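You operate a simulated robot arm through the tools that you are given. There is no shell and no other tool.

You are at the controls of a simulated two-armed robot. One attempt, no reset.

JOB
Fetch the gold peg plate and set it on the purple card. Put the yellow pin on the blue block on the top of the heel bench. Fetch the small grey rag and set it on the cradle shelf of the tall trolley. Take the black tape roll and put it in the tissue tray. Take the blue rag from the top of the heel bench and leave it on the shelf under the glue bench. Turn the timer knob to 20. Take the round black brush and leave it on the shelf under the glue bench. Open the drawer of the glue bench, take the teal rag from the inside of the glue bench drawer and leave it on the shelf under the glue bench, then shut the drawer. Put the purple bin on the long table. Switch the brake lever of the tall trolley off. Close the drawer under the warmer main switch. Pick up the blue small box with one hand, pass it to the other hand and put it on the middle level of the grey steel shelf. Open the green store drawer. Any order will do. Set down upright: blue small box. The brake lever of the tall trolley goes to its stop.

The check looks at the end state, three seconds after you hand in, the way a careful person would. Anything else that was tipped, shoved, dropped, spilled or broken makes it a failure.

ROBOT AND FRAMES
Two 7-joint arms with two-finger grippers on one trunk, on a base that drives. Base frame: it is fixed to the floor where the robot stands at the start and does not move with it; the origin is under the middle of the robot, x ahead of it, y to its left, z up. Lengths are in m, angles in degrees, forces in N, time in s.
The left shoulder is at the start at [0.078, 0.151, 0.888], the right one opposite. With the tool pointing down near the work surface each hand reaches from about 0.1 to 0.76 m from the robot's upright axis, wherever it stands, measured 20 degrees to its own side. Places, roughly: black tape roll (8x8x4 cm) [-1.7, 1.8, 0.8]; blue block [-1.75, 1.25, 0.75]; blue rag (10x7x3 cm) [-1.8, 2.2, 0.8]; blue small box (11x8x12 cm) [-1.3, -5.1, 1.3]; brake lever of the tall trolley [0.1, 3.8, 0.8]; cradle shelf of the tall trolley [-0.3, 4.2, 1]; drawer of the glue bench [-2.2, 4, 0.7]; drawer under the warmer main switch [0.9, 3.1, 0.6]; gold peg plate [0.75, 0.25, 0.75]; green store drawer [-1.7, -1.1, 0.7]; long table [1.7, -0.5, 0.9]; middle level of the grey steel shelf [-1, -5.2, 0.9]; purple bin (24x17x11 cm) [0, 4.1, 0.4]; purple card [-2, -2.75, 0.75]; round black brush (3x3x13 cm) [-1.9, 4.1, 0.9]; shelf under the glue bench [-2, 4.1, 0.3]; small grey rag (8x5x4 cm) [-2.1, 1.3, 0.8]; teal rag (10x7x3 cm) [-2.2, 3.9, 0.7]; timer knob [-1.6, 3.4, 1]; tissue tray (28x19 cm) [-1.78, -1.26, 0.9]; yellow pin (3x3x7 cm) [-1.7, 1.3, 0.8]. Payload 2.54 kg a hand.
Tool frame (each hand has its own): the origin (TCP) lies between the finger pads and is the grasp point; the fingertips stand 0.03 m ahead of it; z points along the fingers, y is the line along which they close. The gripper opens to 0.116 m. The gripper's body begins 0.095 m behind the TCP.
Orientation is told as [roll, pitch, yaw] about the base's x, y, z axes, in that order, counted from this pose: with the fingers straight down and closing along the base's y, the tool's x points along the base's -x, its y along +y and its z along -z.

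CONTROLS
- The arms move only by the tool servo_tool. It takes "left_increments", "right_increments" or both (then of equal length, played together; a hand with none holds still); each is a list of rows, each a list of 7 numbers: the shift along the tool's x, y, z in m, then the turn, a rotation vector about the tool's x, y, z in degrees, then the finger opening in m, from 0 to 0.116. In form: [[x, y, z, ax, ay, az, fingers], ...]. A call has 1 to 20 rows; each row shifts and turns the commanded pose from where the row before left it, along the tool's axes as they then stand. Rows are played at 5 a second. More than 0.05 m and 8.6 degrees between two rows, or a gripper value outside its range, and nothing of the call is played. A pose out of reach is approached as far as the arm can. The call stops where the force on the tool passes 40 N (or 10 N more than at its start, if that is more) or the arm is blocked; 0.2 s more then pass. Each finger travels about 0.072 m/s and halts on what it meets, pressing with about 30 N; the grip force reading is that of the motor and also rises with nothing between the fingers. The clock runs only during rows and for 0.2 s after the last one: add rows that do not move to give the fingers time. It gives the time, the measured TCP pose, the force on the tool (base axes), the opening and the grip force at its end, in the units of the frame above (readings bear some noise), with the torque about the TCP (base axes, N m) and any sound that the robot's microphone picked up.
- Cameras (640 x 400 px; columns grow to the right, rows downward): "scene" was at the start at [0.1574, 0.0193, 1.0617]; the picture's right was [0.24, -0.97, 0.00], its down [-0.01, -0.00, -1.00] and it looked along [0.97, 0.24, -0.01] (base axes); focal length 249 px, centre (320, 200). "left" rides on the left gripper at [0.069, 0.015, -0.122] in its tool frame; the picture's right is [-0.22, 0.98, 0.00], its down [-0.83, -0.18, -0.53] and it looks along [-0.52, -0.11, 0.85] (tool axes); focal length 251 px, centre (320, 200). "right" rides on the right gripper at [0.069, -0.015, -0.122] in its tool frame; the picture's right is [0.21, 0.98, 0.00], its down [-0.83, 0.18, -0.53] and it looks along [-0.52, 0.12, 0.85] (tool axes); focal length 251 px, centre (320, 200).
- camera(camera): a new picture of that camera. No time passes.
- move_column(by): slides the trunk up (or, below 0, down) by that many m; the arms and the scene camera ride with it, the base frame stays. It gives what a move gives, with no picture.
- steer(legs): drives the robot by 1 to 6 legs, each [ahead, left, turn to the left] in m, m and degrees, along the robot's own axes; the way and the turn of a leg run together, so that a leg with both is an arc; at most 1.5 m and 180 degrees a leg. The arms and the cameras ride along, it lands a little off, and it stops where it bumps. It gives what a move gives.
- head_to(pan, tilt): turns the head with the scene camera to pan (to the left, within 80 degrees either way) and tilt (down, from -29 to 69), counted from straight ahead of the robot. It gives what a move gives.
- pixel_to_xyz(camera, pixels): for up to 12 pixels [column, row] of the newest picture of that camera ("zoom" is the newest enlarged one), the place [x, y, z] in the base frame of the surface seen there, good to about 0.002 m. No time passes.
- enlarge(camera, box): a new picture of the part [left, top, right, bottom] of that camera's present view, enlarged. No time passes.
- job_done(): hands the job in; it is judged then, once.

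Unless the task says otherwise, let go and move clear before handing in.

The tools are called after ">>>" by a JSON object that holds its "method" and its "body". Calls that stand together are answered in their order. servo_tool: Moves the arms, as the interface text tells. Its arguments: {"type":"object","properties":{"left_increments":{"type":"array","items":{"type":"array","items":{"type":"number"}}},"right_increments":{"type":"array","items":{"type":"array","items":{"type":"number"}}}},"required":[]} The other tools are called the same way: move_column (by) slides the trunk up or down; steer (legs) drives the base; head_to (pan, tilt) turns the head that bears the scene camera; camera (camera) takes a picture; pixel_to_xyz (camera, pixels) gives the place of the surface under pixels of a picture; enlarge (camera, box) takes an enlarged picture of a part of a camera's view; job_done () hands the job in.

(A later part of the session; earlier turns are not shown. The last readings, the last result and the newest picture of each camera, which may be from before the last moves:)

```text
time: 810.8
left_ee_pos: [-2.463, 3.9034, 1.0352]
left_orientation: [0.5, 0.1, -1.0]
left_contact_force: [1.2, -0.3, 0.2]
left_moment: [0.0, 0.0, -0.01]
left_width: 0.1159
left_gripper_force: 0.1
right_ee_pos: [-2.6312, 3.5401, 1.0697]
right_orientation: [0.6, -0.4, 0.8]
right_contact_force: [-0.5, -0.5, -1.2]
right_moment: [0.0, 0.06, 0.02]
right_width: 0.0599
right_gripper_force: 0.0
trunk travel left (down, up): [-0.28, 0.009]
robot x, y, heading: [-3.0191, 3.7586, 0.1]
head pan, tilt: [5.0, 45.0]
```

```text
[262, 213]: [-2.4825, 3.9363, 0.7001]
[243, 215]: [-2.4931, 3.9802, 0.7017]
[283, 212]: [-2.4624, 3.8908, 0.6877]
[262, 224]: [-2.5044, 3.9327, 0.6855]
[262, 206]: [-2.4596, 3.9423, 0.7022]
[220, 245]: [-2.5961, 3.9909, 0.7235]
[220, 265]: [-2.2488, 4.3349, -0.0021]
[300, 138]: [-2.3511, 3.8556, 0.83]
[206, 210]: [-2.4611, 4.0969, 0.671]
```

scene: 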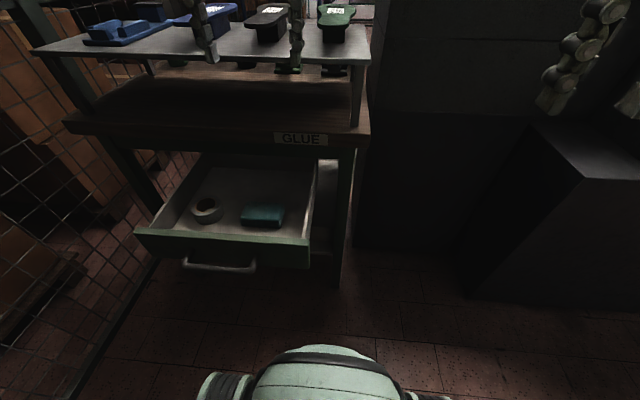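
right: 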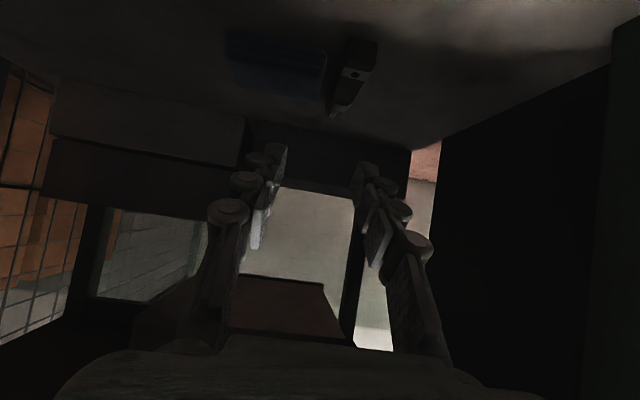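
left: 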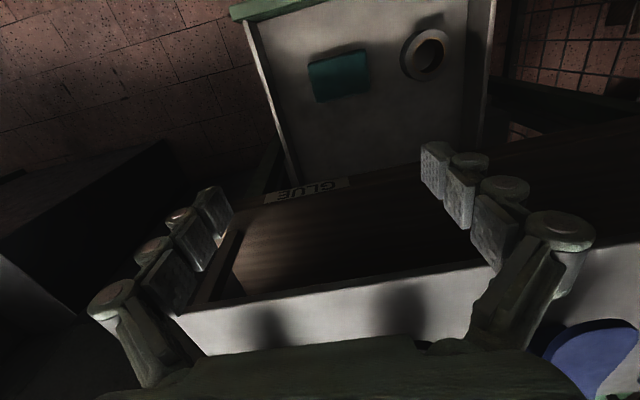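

>>> {"method": "servo_tool", "body": {"left_increments": [[0.01, 0.018, 0.03, 0, 0, -1, 0.116], [0, 0.017, 0.045, 0, 0, 0, 0.116], [0, 0, 0.045, 0, 0, 0, 0.116], [0, 0, 0.045, 0, 0, 0, 0.116], [0, 0, 0.045, 0, 0, 0, 0.116], [0, 0, 0.045, 0, 0, 0, 0.116], [0, 0, 0, 0, 0, 0, 0.116]]}}

>>> {"method": "camera", "body": {"camera": "left"}}

>>> {"method": "camera", "body": {"camera": "scene"}}

```text
time: 812.4
left_ee_pos: [-2.4733, 3.9381, 0.783]
left_orientation: [0.4, 0.2, 0.2]
left_contact_force: [-0.2, 0.1, 0.4]
left_moment: [-0.02, 0.0, -0.01]
left_width: 0.1161
left_gripper_force: 0.1
right_ee_pos: [-2.6325, 3.5387, 1.0709]
right_orientation: [0.6, -0.3, 0.9]
right_contact_force: [0.4, 0.0, -0.4]
right_moment: [0.0, 0.05, 0.01]
right_width: 0.06
right_gripper_force: 0.1
trunk travel left (down, up): [-0.28, 0.009]
robot x, y, heading: [-3.019, 3.7582, 0.2]
head pan, tilt: [5.0, 45.0]
```

```text
taken
```

left: 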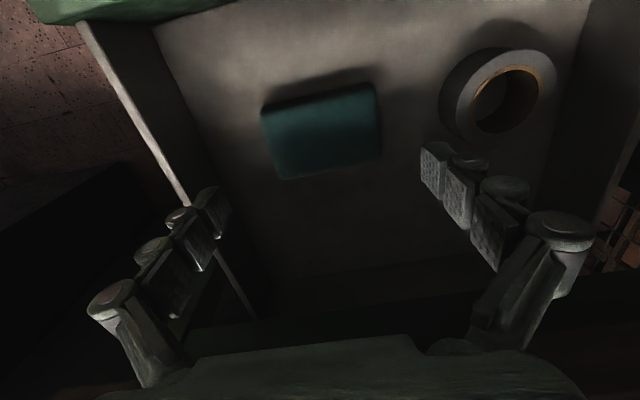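

```text
taken
```

scene: 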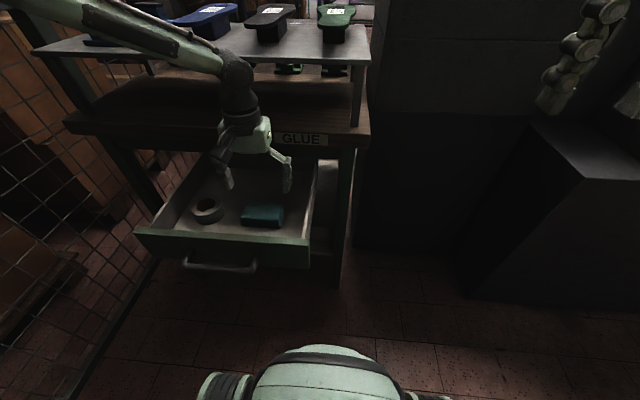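

>>> {"method": "pixel_to_xyz", "body": {"camera": "left", "pixels": [[150, 140], [185, 195], [240, 290], [265, 140], [380, 120], [280, 175], [375, 150], [320, 140], [450, 110]]}}

```text
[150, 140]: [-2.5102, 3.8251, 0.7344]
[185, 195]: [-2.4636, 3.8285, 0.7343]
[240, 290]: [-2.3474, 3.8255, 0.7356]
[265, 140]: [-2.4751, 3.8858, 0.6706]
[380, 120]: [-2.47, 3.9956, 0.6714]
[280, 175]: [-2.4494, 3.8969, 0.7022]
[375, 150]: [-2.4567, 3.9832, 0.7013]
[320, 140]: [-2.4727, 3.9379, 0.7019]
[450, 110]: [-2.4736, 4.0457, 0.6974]
```

Clear on both sides. I'll descend into the drawer and grip the rag.

>>> {"method": "servo_tool", "body": {"left_increments": [[0, 0, 0.03, 0, 0, 0, 0.116], [0, 0, 0.03, 0, 0, 0, 0.116], [0, 0, 0.015, 0, 0, 0, 0.116], [0, 0, 0, 0, 0, 0, 0.1], [0, 0, 0, 0, 0, 0, 0.08], [0, 0, 0, 0, 0, 0, 0.07], [0, 0, 0, 0, 0, 0, 0.07]]}}

>>> {"method": "camera", "body": {"camera": "left"}}

```text
time: 813.9
left_ee_pos: [-2.4723, 3.9441, 0.7305]
left_orientation: [-0.1, -1.6, 0.0]
left_contact_force: [-0.2, 4.9, 56.1]
left_moment: [0.14, 0.58, -0.06]
left_width: 0.0623
left_gripper_force: 28.1
left hand out of reach, approached as far as the arm can: row 2, 3
right_ee_pos: [-2.6338, 3.5388, 1.0721]
right_orientation: [0.6, -0.7, 0.7]
right_contact_force: [-1.5, 0.0, -0.2]
right_moment: [-0.04, 0.0, 0.01]
right_width: 0.0599
right_gripper_force: 0.1
trunk travel left (down, up): [-0.28, 0.009]
robot x, y, heading: [-3.0228, 3.7548, 0.1]
head pan, tilt: [5.0, 45.0]
stopped in row 7 (left hand): the force on the tool passed its limit at 44 N (the readings are from after the stop); the commanded pose is now the measured one
```

```text
taken
```

left: 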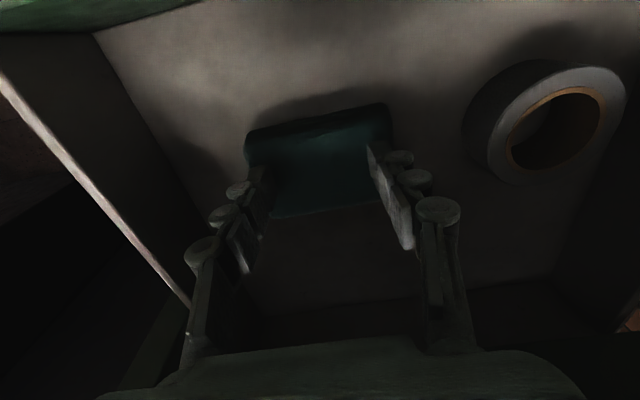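

The arm bottomed out and the fingers closed on top of the rag. I'll lift, re-open, and use the trunk to go lower.

>>> {"method": "servo_tool", "body": {"left_increments": [[0, 0, -0.02, 0, 0, 0, 0.07], [0, 0, -0.03, 0, 1.6, 0, 0.09], [0, 0, 0, 0, 0, 0, 0.116], [0, 0, 0, 0, 0, 0, 0.116]]}}

>>> {"method": "camera", "body": {"camera": "left"}}

>>> {"method": "pixel_to_xyz", "body": {"camera": "left", "pixels": [[265, 140], [380, 125], [285, 190], [380, 175], [320, 150]]}}

```text
time: 814.9
left_ee_pos: [-2.4768, 3.9458, 0.7684]
left_orientation: [0.0, 1.1, 0.1]
left_contact_force: [-0.2, 0.0, -0.2]
left_moment: [0.01, 0.03, 0.01]
left_width: 0.1158
left_gripper_force: 0.0
right_ee_pos: [-2.6322, 3.5399, 1.0713]
right_orientation: [0.6, -0.3, 0.7]
right_contact_force: [0.2, 0.1, 0.4]
right_moment: [0.0, 0.0, 0.03]
right_width: 0.0597
right_gripper_force: 0.0
trunk travel left (down, up): [-0.28, 0.009]
robot x, y, heading: [-3.02, 3.7552, -0.0]
head pan, tilt: [5.0, 45.0]
```

```text
taken
```

left: 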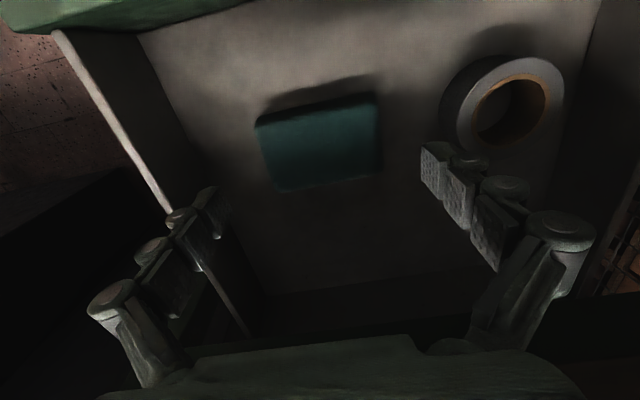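

```text
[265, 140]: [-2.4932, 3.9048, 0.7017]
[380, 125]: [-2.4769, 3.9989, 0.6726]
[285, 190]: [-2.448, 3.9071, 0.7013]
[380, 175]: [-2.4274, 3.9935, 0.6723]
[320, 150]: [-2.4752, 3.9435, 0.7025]
```

>>> {"method": "move_column", "body": {"by": -0.05}}

>>> {"method": "move_column", "body": {"by": -0.011}}

>>> {"method": "camera", "body": {"camera": "left"}}

```text
time: 815.9
left_ee_pos: [-2.4772, 3.9449, 0.7191]
left_orientation: [0.1, 1.0, 0.0]
left_contact_force: [-0.3, 0.2, 0.1]
left_moment: [0.01, 0.0, 0.0]
left_width: 0.1158
left_gripper_force: 0.0
right_ee_pos: [-2.6304, 3.5394, 1.0213]
right_orientation: [0.7, -0.4, 0.8]
right_contact_force: [-0.2, -0.3, 0.0]
right_moment: [0.0, -0.02, -0.01]
right_width: 0.06
right_gripper_force: 0.1
trunk travel left (down, up): [-0.231, 0.059]
robot x, y, heading: [-3.0223, 3.7589, 0.2]
head pan, tilt: [5.0, 45.0]
```

```text
time: 816.5
left_ee_pos: [-2.4766, 3.9436, 0.7078]
left_orientation: [0.1, 1.1, 0.1]
left_contact_force: [-0.1, -0.5, -0.2]
left_moment: [0.01, -0.03, -0.01]
left_width: 0.1162
left_gripper_force: 0.0
right_ee_pos: [-2.631, 3.5405, 1.0102]
right_orientation: [0.6, -0.3, 0.7]
right_contact_force: [0.6, 0.0, 0.1]
right_moment: [0.0, -0.03, 0.01]
right_width: 0.06
right_gripper_force: 0.1
trunk travel left (down, up): [-0.22, 0.07]
robot x, y, heading: [-3.0192, 3.7551, 0.2]
head pan, tilt: [5.0, 45.0]
```

```text
taken
```

left: 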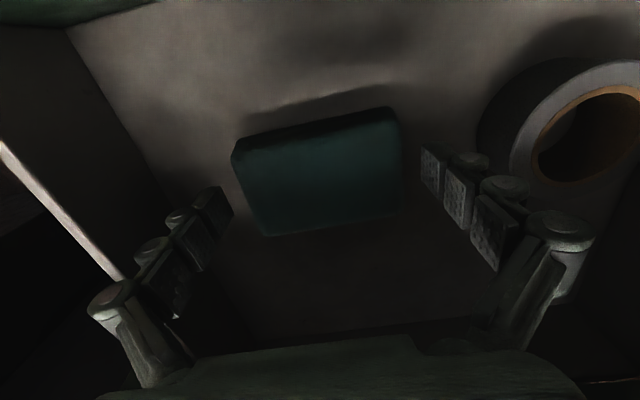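

Now at z 0.708 with the rag between the fingers. Closing.

>>> {"method": "servo_tool", "body": {"left_increments": [[0, 0, 0, 0, 0, 0, 0.1], [0, 0, 0, 0, 0, 0, 0.08], [0, 0, 0, 0, 0, 0, 0.075], [0, 0, 0, 0, 0, 0, 0.075]]}}

>>> {"method": "camera", "body": {"camera": "left"}}

```text
time: 817.5
left_ee_pos: [-2.4759, 3.9449, 0.7074]
left_orientation: [0.2, 0.9, 0.1]
left_contact_force: [-0.2, 0.3, 3.5]
left_moment: [0.03, 0.04, -0.03]
left_width: 0.0988
left_gripper_force: 29.7
right_ee_pos: [-2.6321, 3.5392, 1.0102]
right_orientation: [0.6, -0.3, 0.7]
right_contact_force: [0.3, -0.6, 0.4]
right_moment: [0.03, -0.02, -0.02]
right_width: 0.06
right_gripper_force: 0.0
trunk travel left (down, up): [-0.22, 0.07]
robot x, y, heading: [-3.023, 3.7631, 0.1]
head pan, tilt: [5.0, 45.0]
```

```text
taken
```

left: 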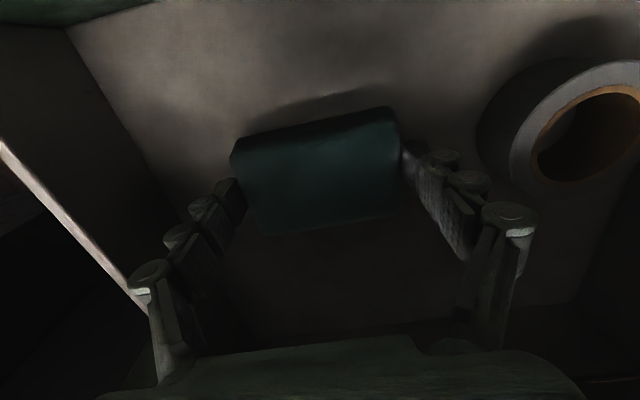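

Rag gripped (0.099 m). I'll lift it well clear, draw it back, and then use the right hand to shut the drawer.

>>> {"method": "move_column", "body": {"by": 0.065}}

>>> {"method": "servo_tool", "body": {"left_increments": [[0, 0, -0.045, 0, 0, 0, 0.075], [0, 0, -0.045, 0, 0, 0, 0.075], [0, 0, -0.045, 0, 0, 0, 0.075], [0, 0, -0.045, 0, 0, 0, 0.075], [0, 0, -0.045, 0, 0, 0, 0.075], [0.045, 0, -0.01, 0, 0, 0, 0.075], [0.045, 0, 0, 0, 0, 0, 0.075], [0.045, 0, 0, 0, 0, 0, 0.075]]}}

>>> {"method": "camera", "body": {"camera": "scene"}}

```text
time: 818.5
left_ee_pos: [-2.4766, 3.9445, 0.773]
left_orientation: [0.2, 1.1, 0.1]
left_contact_force: [-0.9, -0.2, -1.3]
left_moment: [0.01, 0.01, 0.02]
left_width: 0.0987
left_gripper_force: 30.9
right_ee_pos: [-2.6307, 3.5391, 1.0743]
right_orientation: [0.6, -0.3, 0.7]
right_contact_force: [0.4, 0.9, -0.1]
right_moment: [0.0, 0.02, 0.06]
right_width: 0.06
right_gripper_force: 0.0
trunk travel left (down, up): [-0.285, 0.005]
robot x, y, heading: [-3.0245, 3.7584, -0.1]
head pan, tilt: [5.0, 45.0]
```

```text
time: 820.3
left_ee_pos: [-2.609, 3.9457, 1.0125]
left_orientation: [0.1, 1.1, 0.0]
left_contact_force: [-0.9, -0.1, -1.4]
left_moment: [-0.01, -0.04, -0.03]
left_width: 0.0986
left_gripper_force: 30.1
right_ee_pos: [-2.632, 3.5394, 1.0745]
right_orientation: [0.6, -0.4, 0.8]
right_contact_force: [0.4, -1.1, 0.3]
right_moment: [0.0, -0.02, -0.02]
right_width: 0.0599
right_gripper_force: 0.1
trunk travel left (down, up): [-0.285, 0.005]
robot x, y, heading: [-3.0183, 3.7594, 0.1]
head pan, tilt: [5.0, 45.0]
```

```text
taken
```

scene: 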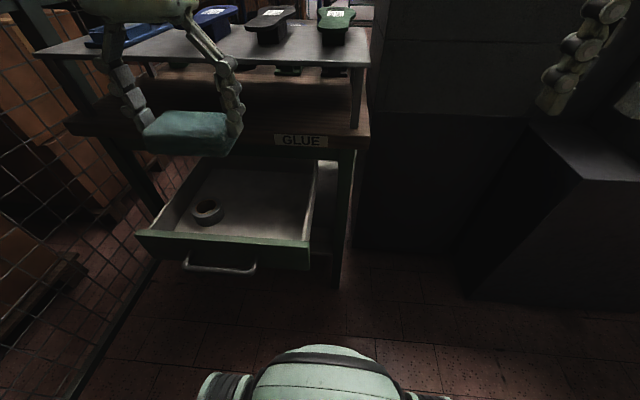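

The drawer is empty of the rag (only its tape roll remains). I'll step back and across, tuck the left hand up and back, and bring the closed right hand down in front of the drawer face, right of the handle.

>>> {"method": "steer", "body": {"legs": [[-0.17, 0, 0], [0, 0.18, 0]]}}

>>> {"method": "servo_tool", "body": {"left_increments": [[0.03, 0, -0.03, 0, 0, 0, 0.075], [0.03, 0, -0.03, 0, 0, 0, 0.075], [0.02, 0, -0.03, 0, 0, 0, 0.075], [0, 0, -0.03, 0, 0, 0, 0.075]], "right_increments": [[0, 0.03, 0.03, 0, 0, 0, 0.03], [0, 0.03, 0.03, 0, 0, 0, 0.0], [-0.02, 0.03, 0.03, 0, 0, 0, 0.0], [-0.03, 0.03, 0.03, 0, 0, 0, 0.0]]}}

>>> {"method": "move_column", "body": {"by": -0.12}}

>>> {"method": "camera", "body": {"camera": "scene"}}

```text
time: 823.7
left_ee_pos: [-2.7775, 4.1277, 1.0127]
left_orientation: [0.1, 1.2, 0.2]
left_contact_force: [-0.1, -1.2, 0.0]
left_moment: [0.0, 0.0, 0.0]
left_width: 0.0989
left_gripper_force: 29.7
right_ee_pos: [-2.7999, 3.7196, 1.0741]
right_orientation: [0.6, -0.3, 0.8]
right_contact_force: [-0.6, -0.2, 1.1]
right_moment: [0.01, 0.02, -0.01]
right_width: 0.06
right_gripper_force: 0.2
trunk travel left (down, up): [-0.285, 0.005]
robot x, y, heading: [-3.1879, 3.9332, 0.1]
head pan, tilt: [5.0, 45.0]
```

```text
refused: row 4 steps farther than a row can; nothing moved
```

```text
time: 825.2
left_ee_pos: [-2.7771, 4.1273, 0.8933]
left_orientation: [0.0, 1.0, 0.3]
left_contact_force: [0.6, -0.7, 0.7]
left_moment: [0.02, 0.0, 0.01]
left_width: 0.0986
left_gripper_force: 30.3
right_ee_pos: [-2.7995, 3.7186, 0.9552]
right_orientation: [0.6, -0.3, 0.8]
right_contact_force: [0.2, -0.3, -0.1]
right_moment: [-0.01, 0.01, 0.02]
right_width: 0.0603
right_gripper_force: 0.1
trunk travel left (down, up): [-0.165, 0.125]
robot x, y, heading: [-3.1894, 3.9347, -0.1]
head pan, tilt: [5.0, 45.0]
```

```text
taken
```

scene: 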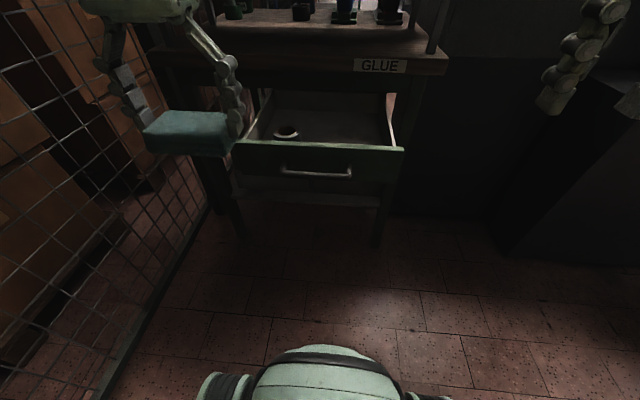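

>>> {"method": "servo_tool", "body": {"left_increments": [[0.02, 0, -0.03, 0, 0, 0, 0.075], [0.02, 0, -0.03, 0, 0, 0, 0.075], [0.02, 0, -0.03, 0, 0, 0, 0.075], [0, 0, -0.03, 0, 0, 0, 0.075], [0, 0, 0, 0, 0, 0, 0.075], [0, 0, 0, 0, 0, 0, 0.075], [0, 0, 0, 0, 0, 0, 0.075]], "right_increments": [[-0.015, 0.025, 0.035, 0, 0, 0, 0.03], [-0.02, 0.025, 0.035, 0, 0, 0, 0.0], [-0.02, 0.025, 0.035, 0, 0, 0, 0.0], [-0.02, 0.025, 0.035, 0, 0, 0, 0.0], [-0.02, 0.025, 0.035, 0, 0, 0, 0.0], [-0.02, 0.025, 0.035, 0, 0, 0, 0.0], [-0.02, 0, 0.04, 0, 0, 0, 0.0]]}}

>>> {"method": "camera", "body": {"camera": "scene"}}

>>> {"method": "camera", "body": {"camera": "right"}}

```text
time: 826.8
left_ee_pos: [-2.8317, 4.1244, 1.0174]
left_orientation: [0.0, 1.1, 0.2]
left_contact_force: [-0.1, -0.4, -0.6]
left_moment: [0.0, -0.01, 0.04]
left_width: 0.0989
left_gripper_force: 29.9
right_ee_pos: [-2.6809, 3.8438, 0.7179]
right_orientation: [0.8, -0.4, 0.9]
right_contact_force: [0.5, 0.3, 0.4]
right_moment: [-0.01, 0.03, 0.04]
right_width: 0.0
right_gripper_force: 28.8
right hand out of reach, approached as far as the arm can: row 6, 7
trunk travel left (down, up): [-0.165, 0.125]
robot x, y, heading: [-3.1893, 3.9358, 0.4]
head pan, tilt: [5.0, 45.0]
```

```text
taken
```

scene: 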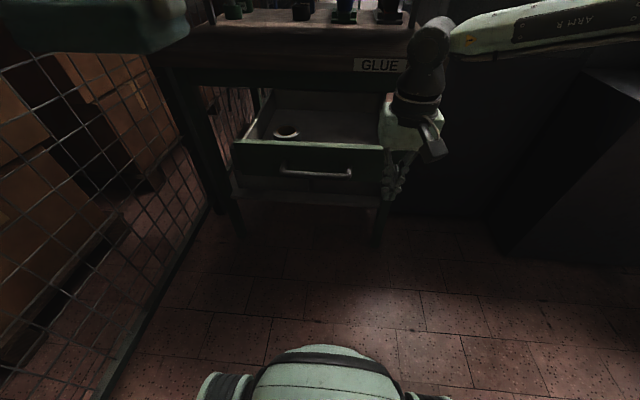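

```text
taken
```

right: 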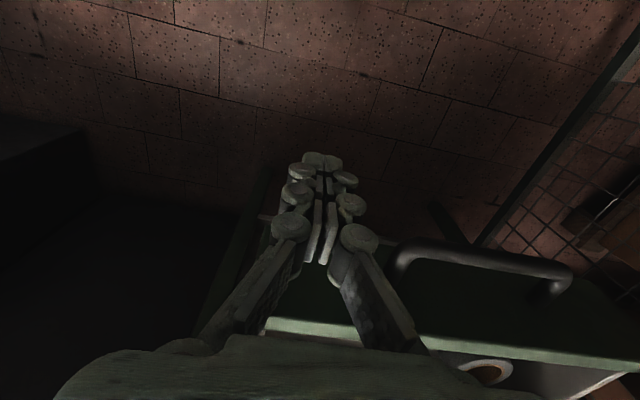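

I'll shift the base 3 cm so the hand meets the face properly and tilt the hand 25° so only the fingertips lead (keeping the palm clear of the tabletop edge).

>>> {"method": "servo_tool", "body": {"right_increments": [[0.01, 0, 0, 0, -8.3, 0, 0.0], [0, 0, 0, 0, -8.3, 0, 0.0], [0, 0, 0, 0, -8.4, 0, 0.0], [0, 0, 0, 0, 0, 0, 0.0]]}}

>>> {"method": "steer", "body": {"legs": [[0, 0.03, 0]]}}

>>> {"method": "camera", "body": {"camera": "right"}}

```text
time: 827.8
left_ee_pos: [-2.8337, 4.1258, 1.0172]
left_orientation: [0.1, 1.1, 0.2]
left_contact_force: [-0.6, -0.1, -0.7]
left_moment: [0.0, 0.03, 0.01]
left_width: 0.0985
left_gripper_force: 29.7
right_ee_pos: [-2.6904, 3.843, 0.7145]
right_orientation: [0.7, -25.3, 0.6]
right_contact_force: [-1.5, 0.3, 0.8]
right_moment: [0.01, -0.02, 0.02]
right_width: 0.0
right_gripper_force: 28.4
trunk travel left (down, up): [-0.165, 0.125]
robot x, y, heading: [-3.1895, 3.9391, 0.2]
head pan, tilt: [5.0, 45.0]
```

```text
time: 828.8
left_ee_pos: [-2.8321, 4.1558, 1.0165]
left_orientation: [0.0, 1.1, 0.2]
left_contact_force: [0.0, 0.9, -0.8]
left_moment: [0.03, -0.04, -0.01]
left_width: 0.0988
left_gripper_force: 29.8
right_ee_pos: [-2.6911, 3.8731, 0.7148]
right_orientation: [0.6, -25.3, 0.7]
right_contact_force: [-0.5, -0.4, -0.4]
right_moment: [0.0, -0.01, -0.01]
right_width: 0.0
right_gripper_force: 28.9
trunk travel left (down, up): [-0.165, 0.125]
robot x, y, heading: [-3.1916, 3.9699, -0.1]
head pan, tilt: [5.0, 45.0]
```

```text
taken
```

right: 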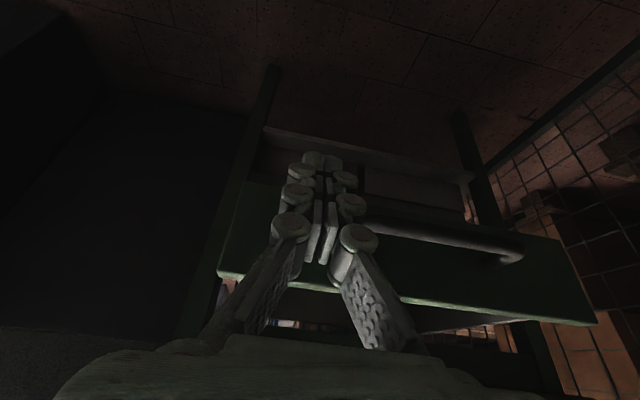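

Fingertips line up with the face at z≈0.69. I'll drive forward to push the drawer shut.

>>> {"method": "steer", "body": {"legs": [[0.16, 0, 0]]}}

>>> {"method": "steer", "body": {"legs": [[0.1, 0, 0]]}}

>>> {"method": "camera", "body": {"camera": "scene"}}

>>> {"method": "camera", "body": {"camera": "right"}}

```text
time: 830.2
left_ee_pos: [-2.6734, 4.1557, 1.0163]
left_orientation: [0.1, 1.2, 0.1]
left_contact_force: [0.6, 0.2, 0.1]
left_moment: [-0.01, 0.01, -0.04]
left_width: 0.0988
left_gripper_force: 29.6
right_ee_pos: [-2.5312, 3.8717, 0.7159]
right_orientation: [0.7, -25.4, 0.6]
right_contact_force: [-0.1, 0.4, -0.7]
right_moment: [-0.01, 0.01, -0.01]
right_width: 0.0001
right_gripper_force: 28.9
trunk travel left (down, up): [-0.165, 0.125]
robot x, y, heading: [-3.0335, 3.9681, 0.1]
head pan, tilt: [5.0, 45.0]
```

```text
time: 831.4
left_ee_pos: [-2.5716, 4.1551, 1.0176]
left_orientation: [0.1, 1.0, 0.2]
left_contact_force: [-0.7, -0.7, 0.4]
left_moment: [-0.02, 0.01, -0.01]
left_width: 0.0986
left_gripper_force: 29.9
right_ee_pos: [-2.4305, 3.8744, 0.7161]
right_orientation: [0.7, -25.3, 0.6]
right_contact_force: [-0.2, 0.0, 0.3]
right_moment: [-0.02, 0.03, 0.02]
right_width: 0.0
right_gripper_force: 28.6
trunk travel left (down, up): [-0.165, 0.125]
robot x, y, heading: [-2.9266, 3.9659, 0.1]
head pan, tilt: [5.0, 45.0]
```

```text
taken
```

scene: 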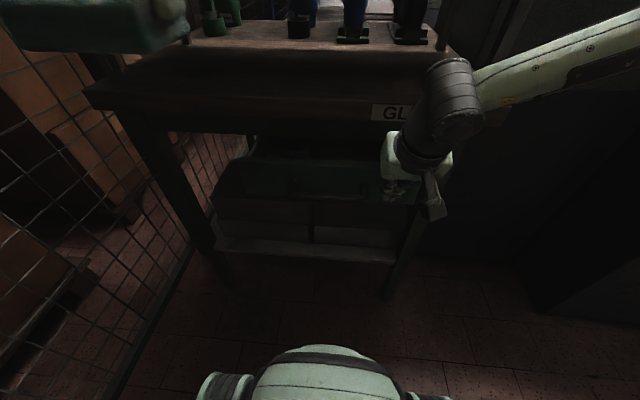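

```text
taken
```

right: 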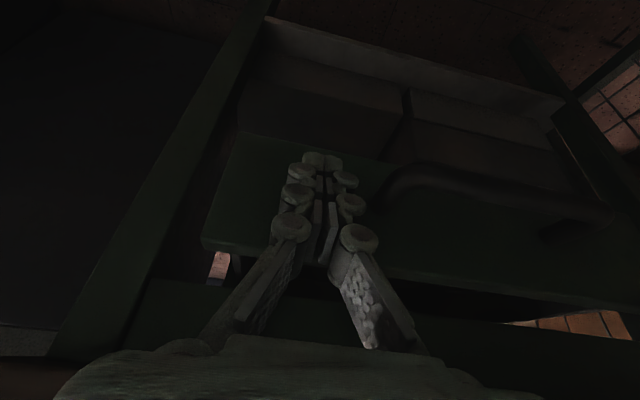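

>>> {"method": "steer", "body": {"legs": [[0.04, 0, 0]]}}

>>> {"method": "steer", "body": {"legs": [[0.03, 0, 0]]}}

>>> {"method": "enlarge", "body": {"camera": "scene", "box": [190, 100, 440, 270]}}

>>> {"method": "pixel_to_xyz", "body": {"camera": "zoom", "pixels": [[150, 190], [250, 200], [400, 210], [300, 190], [350, 190]]}}

```text
time: 832.2
left_ee_pos: [-2.5321, 4.1549, 1.0165]
left_orientation: [0.1, 1.1, 0.2]
left_contact_force: [-0.9, -0.3, -0.8]
left_moment: [0.0, 0.01, 0.02]
left_width: 0.0988
left_gripper_force: 30.1
right_ee_pos: [-2.3896, 3.873, 0.7152]
right_orientation: [0.7, -25.3, 0.5]
right_contact_force: [-0.2, 0.1, -0.3]
right_moment: [-0.02, -0.01, -0.02]
right_width: 0.0
right_gripper_force: 28.6
trunk travel left (down, up): [-0.165, 0.125]
robot x, y, heading: [-2.8894, 3.9689, 0.1]
head pan, tilt: [5.0, 45.0]
```

```text
time: 833.1
left_ee_pos: [-2.5105, 4.1567, 1.0155]
left_orientation: [0.3, 1.2, 0.1]
left_contact_force: [0.9, -0.2, -0.4]
left_moment: [0.01, 0.02, 0.02]
left_width: 0.0985
left_gripper_force: 29.9
right_ee_pos: [-2.3773, 3.8743, 0.7131]
right_orientation: [0.5, -24.3, 0.8]
right_contact_force: [-2.3, 0.9, 0.8]
right_moment: [0.0, 0.02, -0.03]
right_width: 0.0001
right_gripper_force: 28.5
trunk travel left (down, up): [-0.165, 0.125]
robot x, y, heading: [-2.8691, 3.9695, 0.4]
head pan, tilt: [5.0, 45.0]
stopped in leg 1: the force on the tool passed its limit at 61 N (the readings are from after the stop); the commanded pose is now the measured one
```

```text
2.35 times, centred on (315, 185) of scene
```

zoom: 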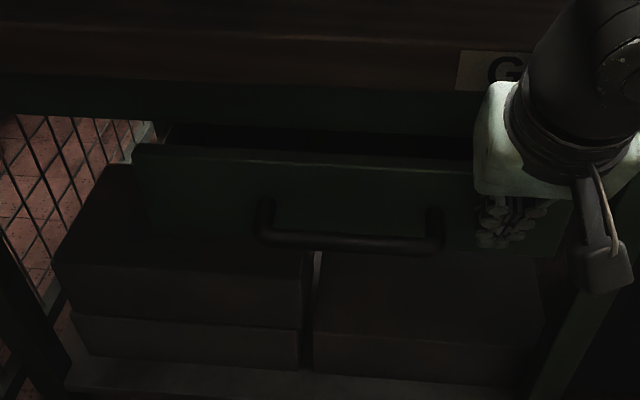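

```text
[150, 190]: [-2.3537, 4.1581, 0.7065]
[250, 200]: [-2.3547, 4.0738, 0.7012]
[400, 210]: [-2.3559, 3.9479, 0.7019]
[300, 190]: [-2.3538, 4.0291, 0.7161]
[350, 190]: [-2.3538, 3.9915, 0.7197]
```

The face is back at x -2.3537 (its original closed position) with a hard stop – the drawer is shut. Now I'll take the teal rag around to the front: back off, straighten the right hand, turn south and drive down the aisle.

>>> {"method": "steer", "body": {"legs": [[-0.12, 0, 0]]}}

>>> {"method": "servo_tool", "body": {"right_increments": [[0, 0, -0.02, 0, 8, 0, 0.02], [0, -0.03, -0.03, 0, 8, 0, 0.06], [0, -0.03, -0.03, 0, 8, 0, 0.08], [0, -0.03, -0.03, 0, 0, 0, 0.08], [0, -0.02, -0.04, 0, 0, 0, 0.08], [0.03, 0, -0.03, 0, 0, 0, 0.08], [0.03, 0, -0.03, 0, 0, 0, 0.08]]}}

>>> {"method": "move_column", "body": {"by": 0.12}}

>>> {"method": "steer", "body": {"legs": [[0, 0, -90]]}}

>>> {"method": "head_to", "body": {"pan": 0, "tilt": 20}}

>>> {"method": "camera", "body": {"camera": "scene"}}

```text
time: 834.4
left_ee_pos: [-2.6301, 4.1551, 1.0165]
left_orientation: [0.2, 1.0, 0.1]
left_contact_force: [0.1, -0.5, 0.5]
left_moment: [0.0, 0.01, -0.02]
left_width: 0.0987
left_gripper_force: 30.1
right_ee_pos: [-2.4959, 3.8733, 0.7136]
right_orientation: [0.6, -24.4, 0.7]
right_contact_force: [-0.4, 0.5, 0.4]
right_moment: [0.0, -0.02, -0.01]
right_width: 0.0
right_gripper_force: 28.2
trunk travel left (down, up): [-0.165, 0.125]
robot x, y, heading: [-2.9864, 3.9644, -0.1]
head pan, tilt: [5.0, 45.0]
```

```text
time: 836.0
left_ee_pos: [-2.63, 4.1558, 1.0166]
left_orientation: [0.1, 1.2, 0.2]
left_contact_force: [-0.8, -0.6, 0.8]
left_moment: [-0.01, 0.02, 0.01]
left_width: 0.0989
left_gripper_force: 30.7
right_ee_pos: [-2.5745, 3.7617, 0.9162]
right_orientation: [0.7, -0.3, 1.0]
right_contact_force: [-0.1, 0.0, -0.3]
right_moment: [0.0, 0.01, -0.02]
right_width: 0.0803
right_gripper_force: 0.0
trunk travel left (down, up): [-0.165, 0.125]
robot x, y, heading: [-2.991, 3.9707, -0.0]
head pan, tilt: [5.0, 45.0]
```

```text
time: 837.5
left_ee_pos: [-2.6296, 4.1555, 1.1371]
left_orientation: [0.2, 1.2, 0.1]
left_contact_force: [-0.6, 0.3, -0.1]
left_moment: [0.0, 0.02, 0.03]
left_width: 0.0985
left_gripper_force: 30.4
right_ee_pos: [-2.5742, 3.7633, 1.036]
right_orientation: [0.6, -0.3, 1.1]
right_contact_force: [0.2, 0.2, -0.2]
right_moment: [0.01, 0.0, 0.0]
right_width: 0.0801
right_gripper_force: 0.1
trunk travel left (down, up): [-0.285, 0.005]
robot x, y, heading: [-2.9869, 3.9656, 0.2]
head pan, tilt: [5.0, 45.0]
```

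```text
time: 841.8
left_ee_pos: [-2.7973, 3.6128, 1.1361]
left_orientation: [0.1, 1.2, -89.4]
left_contact_force: [-0.3, -0.7, -0.3]
left_moment: [-0.01, -0.01, 0.02]
left_width: 0.0986
left_gripper_force: 29.4
right_ee_pos: [-3.1902, 3.5541, 1.0358]
right_orientation: [0.6, -0.3, -88.6]
right_contact_force: [-0.9, -0.4, 0.2]
right_moment: [0.01, 0.01, 0.04]
right_width: 0.0801
right_gripper_force: 0.1
trunk travel left (down, up): [-0.285, 0.005]
robot x, y, heading: [-2.9878, 3.9682, -89.6]
head pan, tilt: [5.0, 45.0]
```

```text
time: 842.7
left_ee_pos: [-2.7968, 3.6127, 1.1361]
left_orientation: [0.1, 1.2, -89.4]
left_contact_force: [-0.6, 0.4, 0.1]
left_moment: [0.02, -0.01, 0.0]
left_width: 0.0985
left_gripper_force: 29.7
right_ee_pos: [-3.1893, 3.5536, 1.0368]
right_orientation: [0.5, -0.3, -88.7]
right_contact_force: [-0.2, 0.2, -0.1]
right_moment: [0.0, 0.01, 0.02]
right_width: 0.0801
right_gripper_force: 0.0
trunk travel left (down, up): [-0.285, 0.005]
robot x, y, heading: [-2.984, 3.9694, -89.3]
head pan, tilt: [0.0, 20.0]
```

```text
taken
```

scene: 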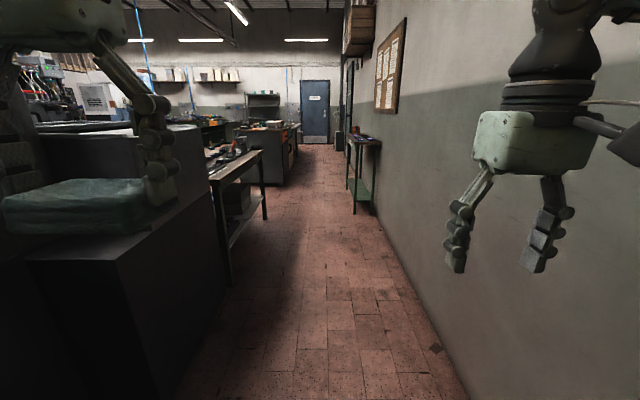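

>>> {"method": "steer", "body": {"legs": [[1.3, 0.08, 0], [1.3, 0.0, 0], [0.75, 0.0, 0]]}}

>>> {"method": "camera", "body": {"camera": "scene"}}

```text
time: 859.0
left_ee_pos: [-2.6189, 0.2636, 1.1368]
left_orientation: [0.1, 1.1, -88.4]
left_contact_force: [0.2, -1.3, 0.2]
left_moment: [0.01, 0.01, 0.01]
left_width: 0.0987
left_gripper_force: 29.6
right_ee_pos: [-3.0115, 0.1983, 1.0363]
right_orientation: [0.6, -0.3, -87.6]
right_contact_force: [0.4, -1.2, -1.0]
right_moment: [-0.02, 0.01, 0.01]
right_width: 0.0801
right_gripper_force: 0.0
trunk travel left (down, up): [-0.285, 0.005]
robot x, y, heading: [-2.813, 0.6162, -88.7]
head pan, tilt: [0.0, 20.0]
```

```text
taken
```

scene: 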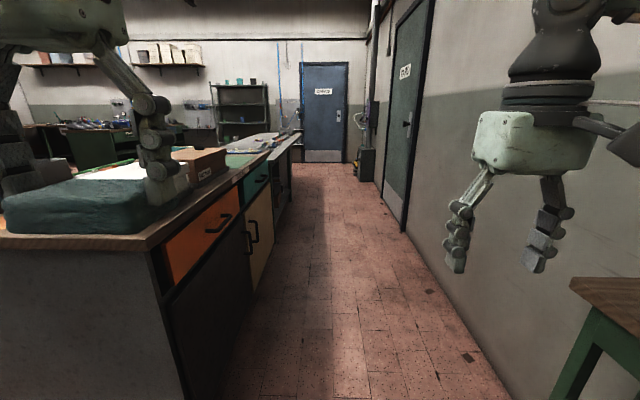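

>>> {"method": "steer", "body": {"legs": [[0, 0, 88.7], [1.0, 0, 0], [0.95, 0, 0]]}}

>>> {"method": "steer", "body": {"legs": [[0, 0, 180], [0, -1.25, 0]]}}

>>> {"method": "head_to", "body": {"pan": 0, "tilt": 25}}

>>> {"method": "camera", "body": {"camera": "scene"}}

```text
time: 872.7
left_ee_pos: [-0.5182, 0.9027, 1.136]
left_orientation: [0.2, 1.2, 2.6]
left_contact_force: [-0.1, 0.0, -0.2]
left_moment: [0.01, 0.0, -0.02]
left_width: 0.0987
left_gripper_force: 30.0
right_ee_pos: [-0.4442, 0.5121, 1.0356]
right_orientation: [0.6, -0.4, 3.3]
right_contact_force: [0.4, 0.1, -0.1]
right_moment: [-0.02, 0.0, 0.01]
right_width: 0.0802
right_gripper_force: 0.0
trunk travel left (down, up): [-0.285, 0.005]
robot x, y, heading: [-0.8684, 0.6992, 2.4]
head pan, tilt: [0.0, 20.0]
```

```text
time: 892.7
left_ee_pos: [-1.3194, 1.7275, 1.1359]
left_orientation: [0.1, 1.2, -174.0]
left_contact_force: [0.3, 0.0, -0.7]
left_moment: [-0.02, -0.01, -0.01]
left_width: 0.099
left_gripper_force: 30.2
right_ee_pos: [-1.4144, 2.1135, 1.0359]
right_orientation: [0.5, -0.3, -173.1]
right_contact_force: [-0.3, 0.0, -0.5]
right_moment: [0.0, -0.02, 0.02]
right_width: 0.0801
right_gripper_force: 0.1
trunk travel left (down, up): [-0.285, 0.005]
robot x, y, heading: [-0.984, 1.9516, -173.9]
head pan, tilt: [0.0, 20.0]
```

```text
time: 893.3
left_ee_pos: [-1.3193, 1.7289, 1.1356]
left_orientation: [0.2, 1.2, -174.1]
left_contact_force: [-0.1, 1.1, -0.4]
left_moment: [0.0, 0.02, -0.02]
left_width: 0.0989
left_gripper_force: 30.2
right_ee_pos: [-1.4137, 2.1142, 1.0374]
right_orientation: [0.6, -0.3, -173.2]
right_contact_force: [-0.1, 1.0, -0.8]
right_moment: [0.01, -0.03, -0.04]
right_width: 0.08
right_gripper_force: 0.1
trunk travel left (down, up): [-0.285, 0.005]
robot x, y, heading: [-0.9817, 1.9482, -174.0]
head pan, tilt: [0.0, 25.0]
```

```text
taken
```

scene: 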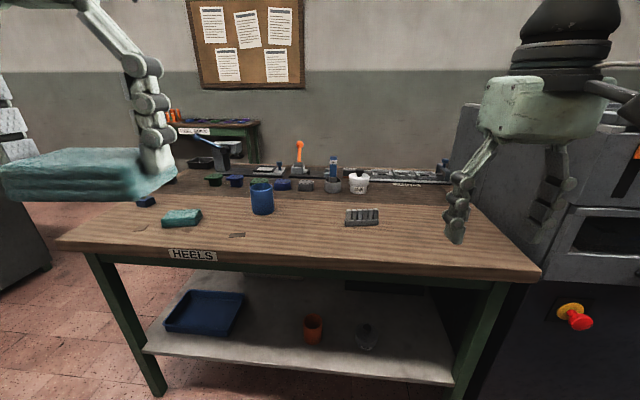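

I'll set the teal rag down temporarily on the free spot of the heel bench (where the tape was), so the right hand can take it over.

>>> {"method": "steer", "body": {"legs": [[0, 0, -6], [0.2, 0.02, 0]]}}

>>> {"method": "servo_tool", "body": {"left_increments": [[-0.04, 0, 0.02, 0, -1.1, 0, 0.075], [-0.04, 0, 0.03, 0, 0, 0, 0.075], [-0.04, 0, 0.03, 0, 0, 0, 0.075], [-0.03, 0, 0.04, 0, 0, 0, 0.075], [0, 0, 0.04, 0, 0, 0, 0.075]]}}

>>> {"method": "camera", "body": {"camera": "left"}}

>>> {"method": "camera", "body": {"camera": "scene"}}

```text
time: 895.5
left_ee_pos: [-1.5441, 1.7451, 1.1358]
left_orientation: [0.0, 1.2, 179.9]
left_contact_force: [-1.1, -0.6, -0.4]
left_moment: [-0.01, -0.06, -0.01]
left_width: 0.0987
left_gripper_force: 29.9
right_ee_pos: [-1.5963, 2.1393, 1.0364]
right_orientation: [0.5, -0.2, -179.3]
right_contact_force: [-0.1, -0.6, -0.7]
right_moment: [-0.02, -0.05, 0.01]
right_width: 0.0804
right_gripper_force: 0.0
trunk travel left (down, up): [-0.285, 0.005]
robot x, y, heading: [-1.1859, 1.931, 179.9]
head pan, tilt: [0.0, 25.0]
```

```text
time: 896.7
left_ee_pos: [-1.6947, 1.7466, 0.9724]
left_orientation: [0.1, 0.1, 179.9]
left_contact_force: [-0.6, 0.0, -1.3]
left_moment: [-0.02, 0.03, 0.0]
left_width: 0.0987
left_gripper_force: 29.9
right_ee_pos: [-1.5973, 2.1395, 1.0371]
right_orientation: [0.5, -0.3, -179.3]
right_contact_force: [0.1, 0.7, 0.0]
right_moment: [-0.02, -0.01, 0.0]
right_width: 0.0797
right_gripper_force: 0.1
trunk travel left (down, up): [-0.285, 0.005]
robot x, y, heading: [-1.1838, 1.9335, 179.8]
head pan, tilt: [0.0, 25.0]
```

```text
taken
```

left: 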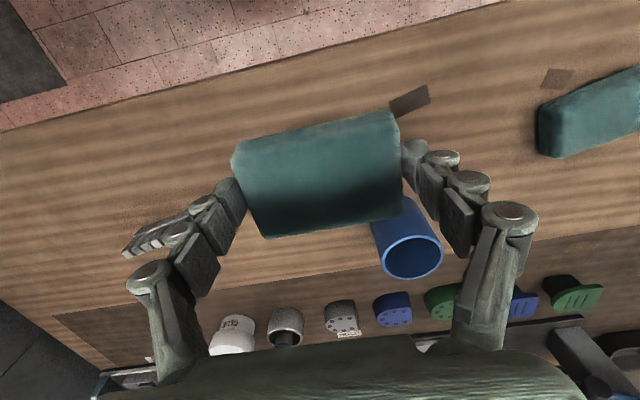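

```text
taken
```

scene: 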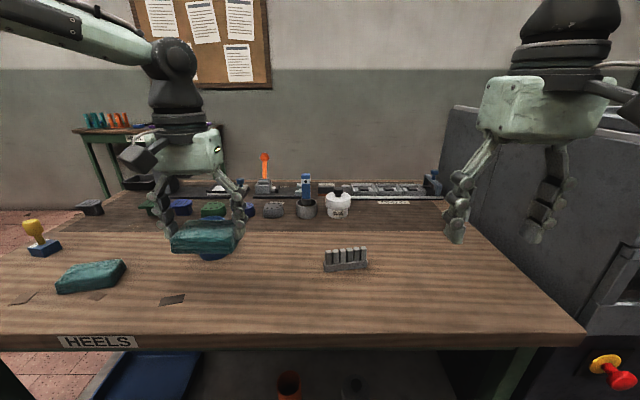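

>>> {"method": "steer", "body": {"legs": [[0, -0.07, 0]]}}

>>> {"method": "servo_tool", "body": {"left_increments": [[0, 0, 0.045, 0, 0, 0, 0.075], [0, 0, 0.045, 0, 0, 0, 0.075], [0, 0, 0.03, 0, 0, 0, 0.075], [0, 0, 0.01, 0, 0, 0, 0.075], [0, 0, 0.005, 0, 0, 0, 0.075], [0, 0, 0, 0, 0, 0, 0.075]]}}

```text
time: 898.0
left_ee_pos: [-1.6941, 1.8162, 0.9733]
left_orientation: [0.2, 0.1, 179.9]
left_contact_force: [-0.4, -0.2, -0.9]
left_moment: [-0.01, 0.0, -0.03]
left_width: 0.0987
left_gripper_force: 30.2
right_ee_pos: [-1.5972, 2.2094, 1.0357]
right_orientation: [0.7, -0.2, -179.2]
right_contact_force: [-0.3, 0.2, 0.1]
right_moment: [-0.04, 0.03, 0.03]
right_width: 0.0801
right_gripper_force: 0.1
trunk travel left (down, up): [-0.285, 0.005]
robot x, y, heading: [-1.1851, 2.0008, 179.7]
head pan, tilt: [0.0, 25.0]
```

```text
time: 899.4
left_ee_pos: [-1.6929, 1.8139, 0.8392]
left_orientation: [0.2, 0.1, 179.9]
left_contact_force: [0.2, -0.1, 0.0]
left_moment: [-0.03, 0.01, 0.01]
left_width: 0.0988
left_gripper_force: 30.2
right_ee_pos: [-1.5961, 2.209, 1.0374]
right_orientation: [0.7, -0.3, -179.2]
right_contact_force: [-0.7, 0.6, -0.4]
right_moment: [0.02, 0.01, 0.01]
right_width: 0.0803
right_gripper_force: 0.1
trunk travel left (down, up): [-0.285, 0.005]
robot x, y, heading: [-1.1873, 2.0011, 179.6]
head pan, tilt: [0.0, 25.0]
```

>>> {"method": "servo_tool", "body": {"left_increments": [[0, 0, 0.002, 0, 0, 0, 0.075], [0, 0, 0.002, 0, 0, 0, 0.075], [0, 0, 0, 0, 0, 0, 0.09], [0, 0, 0, 0, 0, 0, 0.116], [0, 0, 0, 0, 0, 0, 0.116], [0, 0, -0.04, 0, 0, 0, 0.116], [0, 0, -0.045, 0, 0, 0, 0.116], [0, 0, -0.045, 0, 0, 0, 0.116], [0.04, 0, -0.03, 0, 0, 0, 0.1], [0.045, 0, 0, 0, 0, 0, 0.08], [0.045, 0, 0, 0, 0, 0, 0.08]]}}

>>> {"method": "steer", "body": {"legs": [[0, 0.37, 0]]}}

>>> {"method": "camera", "body": {"camera": "right"}}

>>> {"method": "camera", "body": {"camera": "scene"}}

```text
time: 901.8
left_ee_pos: [-1.5653, 1.8128, 0.9939]
left_orientation: [0.1, 0.0, 179.9]
left_contact_force: [0.0, 0.3, 0.3]
left_moment: [-0.02, 0.05, -0.01]
left_width: 0.0805
left_gripper_force: 0.1
right_ee_pos: [-1.597, 2.2086, 1.0368]
right_orientation: [0.4, -0.4, -179.2]
right_contact_force: [0.0, 0.4, 0.7]
right_moment: [-0.01, 0.03, -0.04]
right_width: 0.0799
right_gripper_force: 0.2
trunk travel left (down, up): [-0.285, 0.005]
robot x, y, heading: [-1.1848, 2.0029, 179.6]
head pan, tilt: [0.0, 25.0]
```

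```text
time: 905.9
left_ee_pos: [-1.5697, 1.4496, 0.9926]
left_orientation: [0.1, 0.1, 179.6]
left_contact_force: [-0.1, 0.0, -0.2]
left_moment: [-0.01, 0.0, 0.0]
left_width: 0.08
left_gripper_force: 0.0
right_ee_pos: [-1.5985, 1.8448, 1.0373]
right_orientation: [0.5, -0.3, -179.5]
right_contact_force: [-0.7, -0.3, 0.8]
right_moment: [0.05, -0.01, 0.0]
right_width: 0.0801
right_gripper_force: 0.1
trunk travel left (down, up): [-0.285, 0.005]
robot x, y, heading: [-1.1884, 1.6344, 179.5]
head pan, tilt: [0.0, 25.0]
```

```text
taken
```

right: 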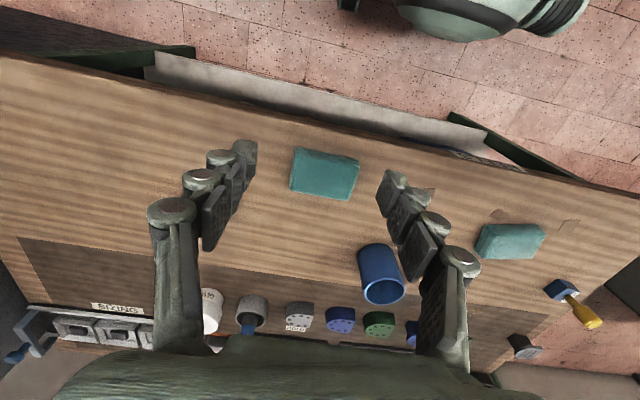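

```text
taken
```

scene: 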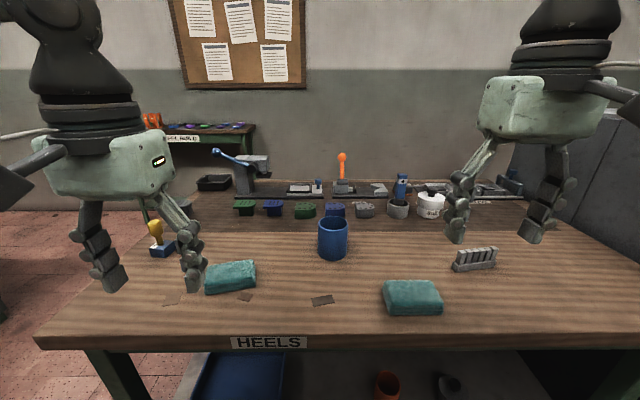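

Our teal rag now lies at right-camera (325,173). I'll measure it and pick it with the right hand.

>>> {"method": "pixel_to_xyz", "body": {"camera": "right", "pixels": [[295, 152], [355, 162], [350, 195], [293, 185], [324, 172]]}}

```text
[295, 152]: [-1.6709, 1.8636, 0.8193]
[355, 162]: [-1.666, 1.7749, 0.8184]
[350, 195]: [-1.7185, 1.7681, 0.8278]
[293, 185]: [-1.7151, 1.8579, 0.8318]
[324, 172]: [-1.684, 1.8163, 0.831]
```

>>> {"method": "servo_tool", "body": {"right_increments": [[-0.045, 0.015, 0, 0, 0, 0, 0.116], [-0.045, 0.014, 0.01, 0, 0, 0, 0.116], [-0.005, 0, 0.045, 0, 0, 0, 0.116], [0, 0, 0.045, 0, 0, 0, 0.116], [0, 0, 0.03, 0, 0, 0, 0.116], [0, 0, 0, 0, 0, 0, 0.116]]}}

>>> {"method": "camera", "body": {"camera": "right"}}

>>> {"method": "pixel_to_xyz", "body": {"camera": "right", "pixels": [[270, 130], [375, 140], [260, 190], [365, 205], [320, 165]]}}

```text
time: 907.3
left_ee_pos: [-1.5696, 1.4493, 0.9922]
left_orientation: [0.2, 0.2, 179.6]
left_contact_force: [1.0, 0.4, 0.8]
left_moment: [0.01, 0.0, 0.02]
left_width: 0.0802
left_gripper_force: 0.1
right_ee_pos: [-1.692, 1.8131, 0.9089]
right_orientation: [0.7, -0.4, -179.5]
right_contact_force: [0.3, 0.3, 0.4]
right_moment: [-0.03, -0.01, 0.01]
right_width: 0.116
right_gripper_force: 0.1
trunk travel left (down, up): [-0.285, 0.005]
robot x, y, heading: [-1.1887, 1.6399, 179.4]
head pan, tilt: [0.0, 25.0]
```

```text
taken
```

right: 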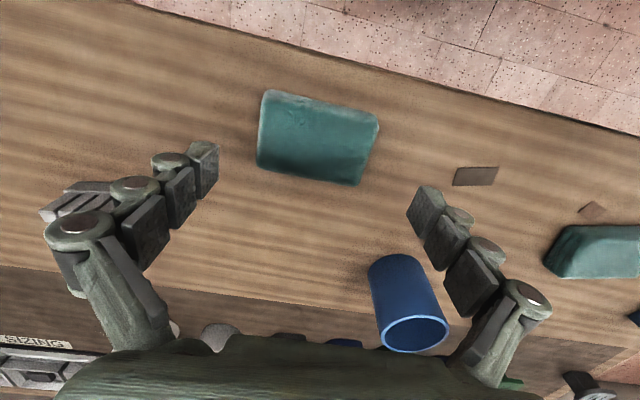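

```text
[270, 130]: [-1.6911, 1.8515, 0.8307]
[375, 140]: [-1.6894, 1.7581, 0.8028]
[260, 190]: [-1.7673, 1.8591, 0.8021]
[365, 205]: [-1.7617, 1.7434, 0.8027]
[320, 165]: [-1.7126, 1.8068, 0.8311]
```

>>> {"method": "servo_tool", "body": {"right_increments": [[0, -0.001, 0.035, 0, 0, 0, 0.116], [0, 0, 0.035, 0, 0, 0, 0.116], [0, 0, 0.002, 0, 0, 0, 0.116], [0, 0, 0, 0, 0, 0, 0.1], [0, 0, 0, 0, 0, 0, 0.08], [0, 0, 0, 0, 0, 0, 0.075], [0, 0, 0, 0, 0, 0, 0.075]]}}

>>> {"method": "camera", "body": {"camera": "right"}}

```text
time: 908.9
left_ee_pos: [-1.5692, 1.4489, 0.9916]
left_orientation: [0.1, 0.0, 179.6]
left_contact_force: [0.5, 0.7, -0.2]
left_moment: [-0.01, -0.01, -0.04]
left_width: 0.08
left_gripper_force: 0.0
right_ee_pos: [-1.6926, 1.8124, 0.8348]
right_orientation: [0.5, -0.4, -179.5]
right_contact_force: [0.2, 0.8, 4.2]
right_moment: [0.16, 0.0, -0.01]
right_width: 0.0987
right_gripper_force: 30.1
trunk travel left (down, up): [-0.285, 0.005]
robot x, y, heading: [-1.1874, 1.6366, 179.3]
head pan, tilt: [0.0, 25.0]
```

```text
taken
```

right: 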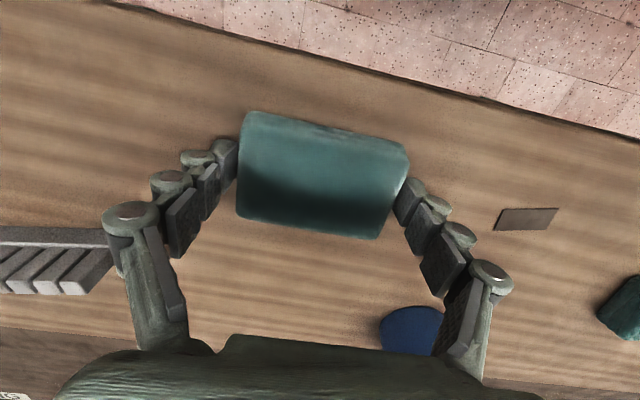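

Gripped by the right hand. I'll lift, retract, and drive back to the glue bench's front.

>>> {"method": "servo_tool", "body": {"right_increments": [[0, 0, -0.04, 0, 0, 0, 0.075], [0, 0, -0.045, 0, 0, 0, 0.075], [0, 0, -0.045, 0, 0, 0, 0.075], [0.045, 0, 0, 0, 0, 0, 0.075], [0.045, 0, 0, 0, 0, 0, 0.075], [0.045, 0, 0, 0, 0, 0, 0.075], [0.04, 0, 0, 0, 0, 0, 0.075]]}}

>>> {"method": "steer", "body": {"legs": [[-0.26, 0, 0.5], [0, -1.0, 0], [0, -0.95, 0]]}}

>>> {"method": "head_to", "body": {"pan": -30, "tilt": 25}}

>>> {"method": "camera", "body": {"camera": "scene"}}

```text
time: 910.5
left_ee_pos: [-1.5691, 1.4496, 0.992]
left_orientation: [0.2, -0.1, 179.6]
left_contact_force: [-0.9, -0.1, 0.7]
left_moment: [0.0, 0.04, 0.02]
left_width: 0.0799
left_gripper_force: 0.1
right_ee_pos: [-1.5195, 1.8195, 0.9675]
right_orientation: [0.5, -0.4, -179.4]
right_contact_force: [-0.4, 0.3, -0.6]
right_moment: [-0.03, 0.0, -0.03]
right_width: 0.0986
right_gripper_force: 30.0
trunk travel left (down, up): [-0.285, 0.005]
robot x, y, heading: [-1.1886, 1.6334, 179.7]
head pan, tilt: [0.0, 25.0]
```

```text
time: 931.1
left_ee_pos: [-1.3311, 3.4064, 0.9922]
left_orientation: [0.2, 0.1, 179.9]
left_contact_force: [-0.1, 0.0, 0.0]
left_moment: [-0.01, -0.01, -0.02]
left_width: 0.0799
left_gripper_force: 0.0
right_ee_pos: [-1.2837, 3.7763, 0.9678]
right_orientation: [0.7, -0.3, -179.4]
right_contact_force: [0.2, -0.5, -0.5]
right_moment: [-0.02, 0.0, -0.03]
right_width: 0.0989
right_gripper_force: 30.1
trunk travel left (down, up): [-0.285, 0.005]
robot x, y, heading: [-0.9499, 3.5945, 180.0]
head pan, tilt: [0.0, 25.0]
```

```text
time: 932.0
left_ee_pos: [-1.3308, 3.4071, 0.9926]
left_orientation: [0.2, 0.1, 180.0]
left_contact_force: [0.4, -0.5, -0.7]
left_moment: [-0.01, 0.02, 0.0]
left_width: 0.0797
left_gripper_force: 0.0
right_ee_pos: [-1.284, 3.7752, 0.9681]
right_orientation: [0.6, -0.2, -179.4]
right_contact_force: [0.3, -0.3, -0.3]
right_moment: [0.02, -0.01, 0.05]
right_width: 0.0985
right_gripper_force: 29.4
trunk travel left (down, up): [-0.285, 0.005]
robot x, y, heading: [-0.9485, 3.5947, 179.9]
head pan, tilt: [-30.0, 25.0]
```

```text
taken
```

scene: 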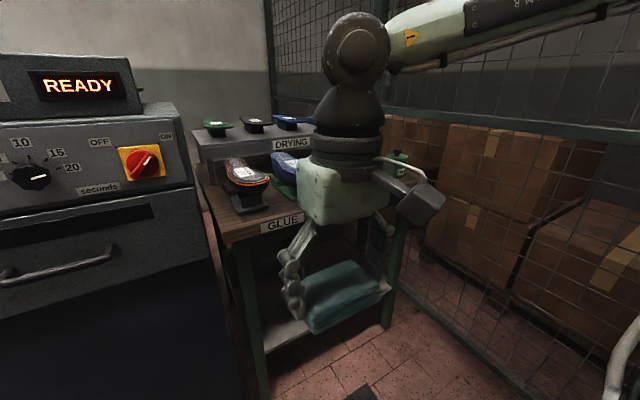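

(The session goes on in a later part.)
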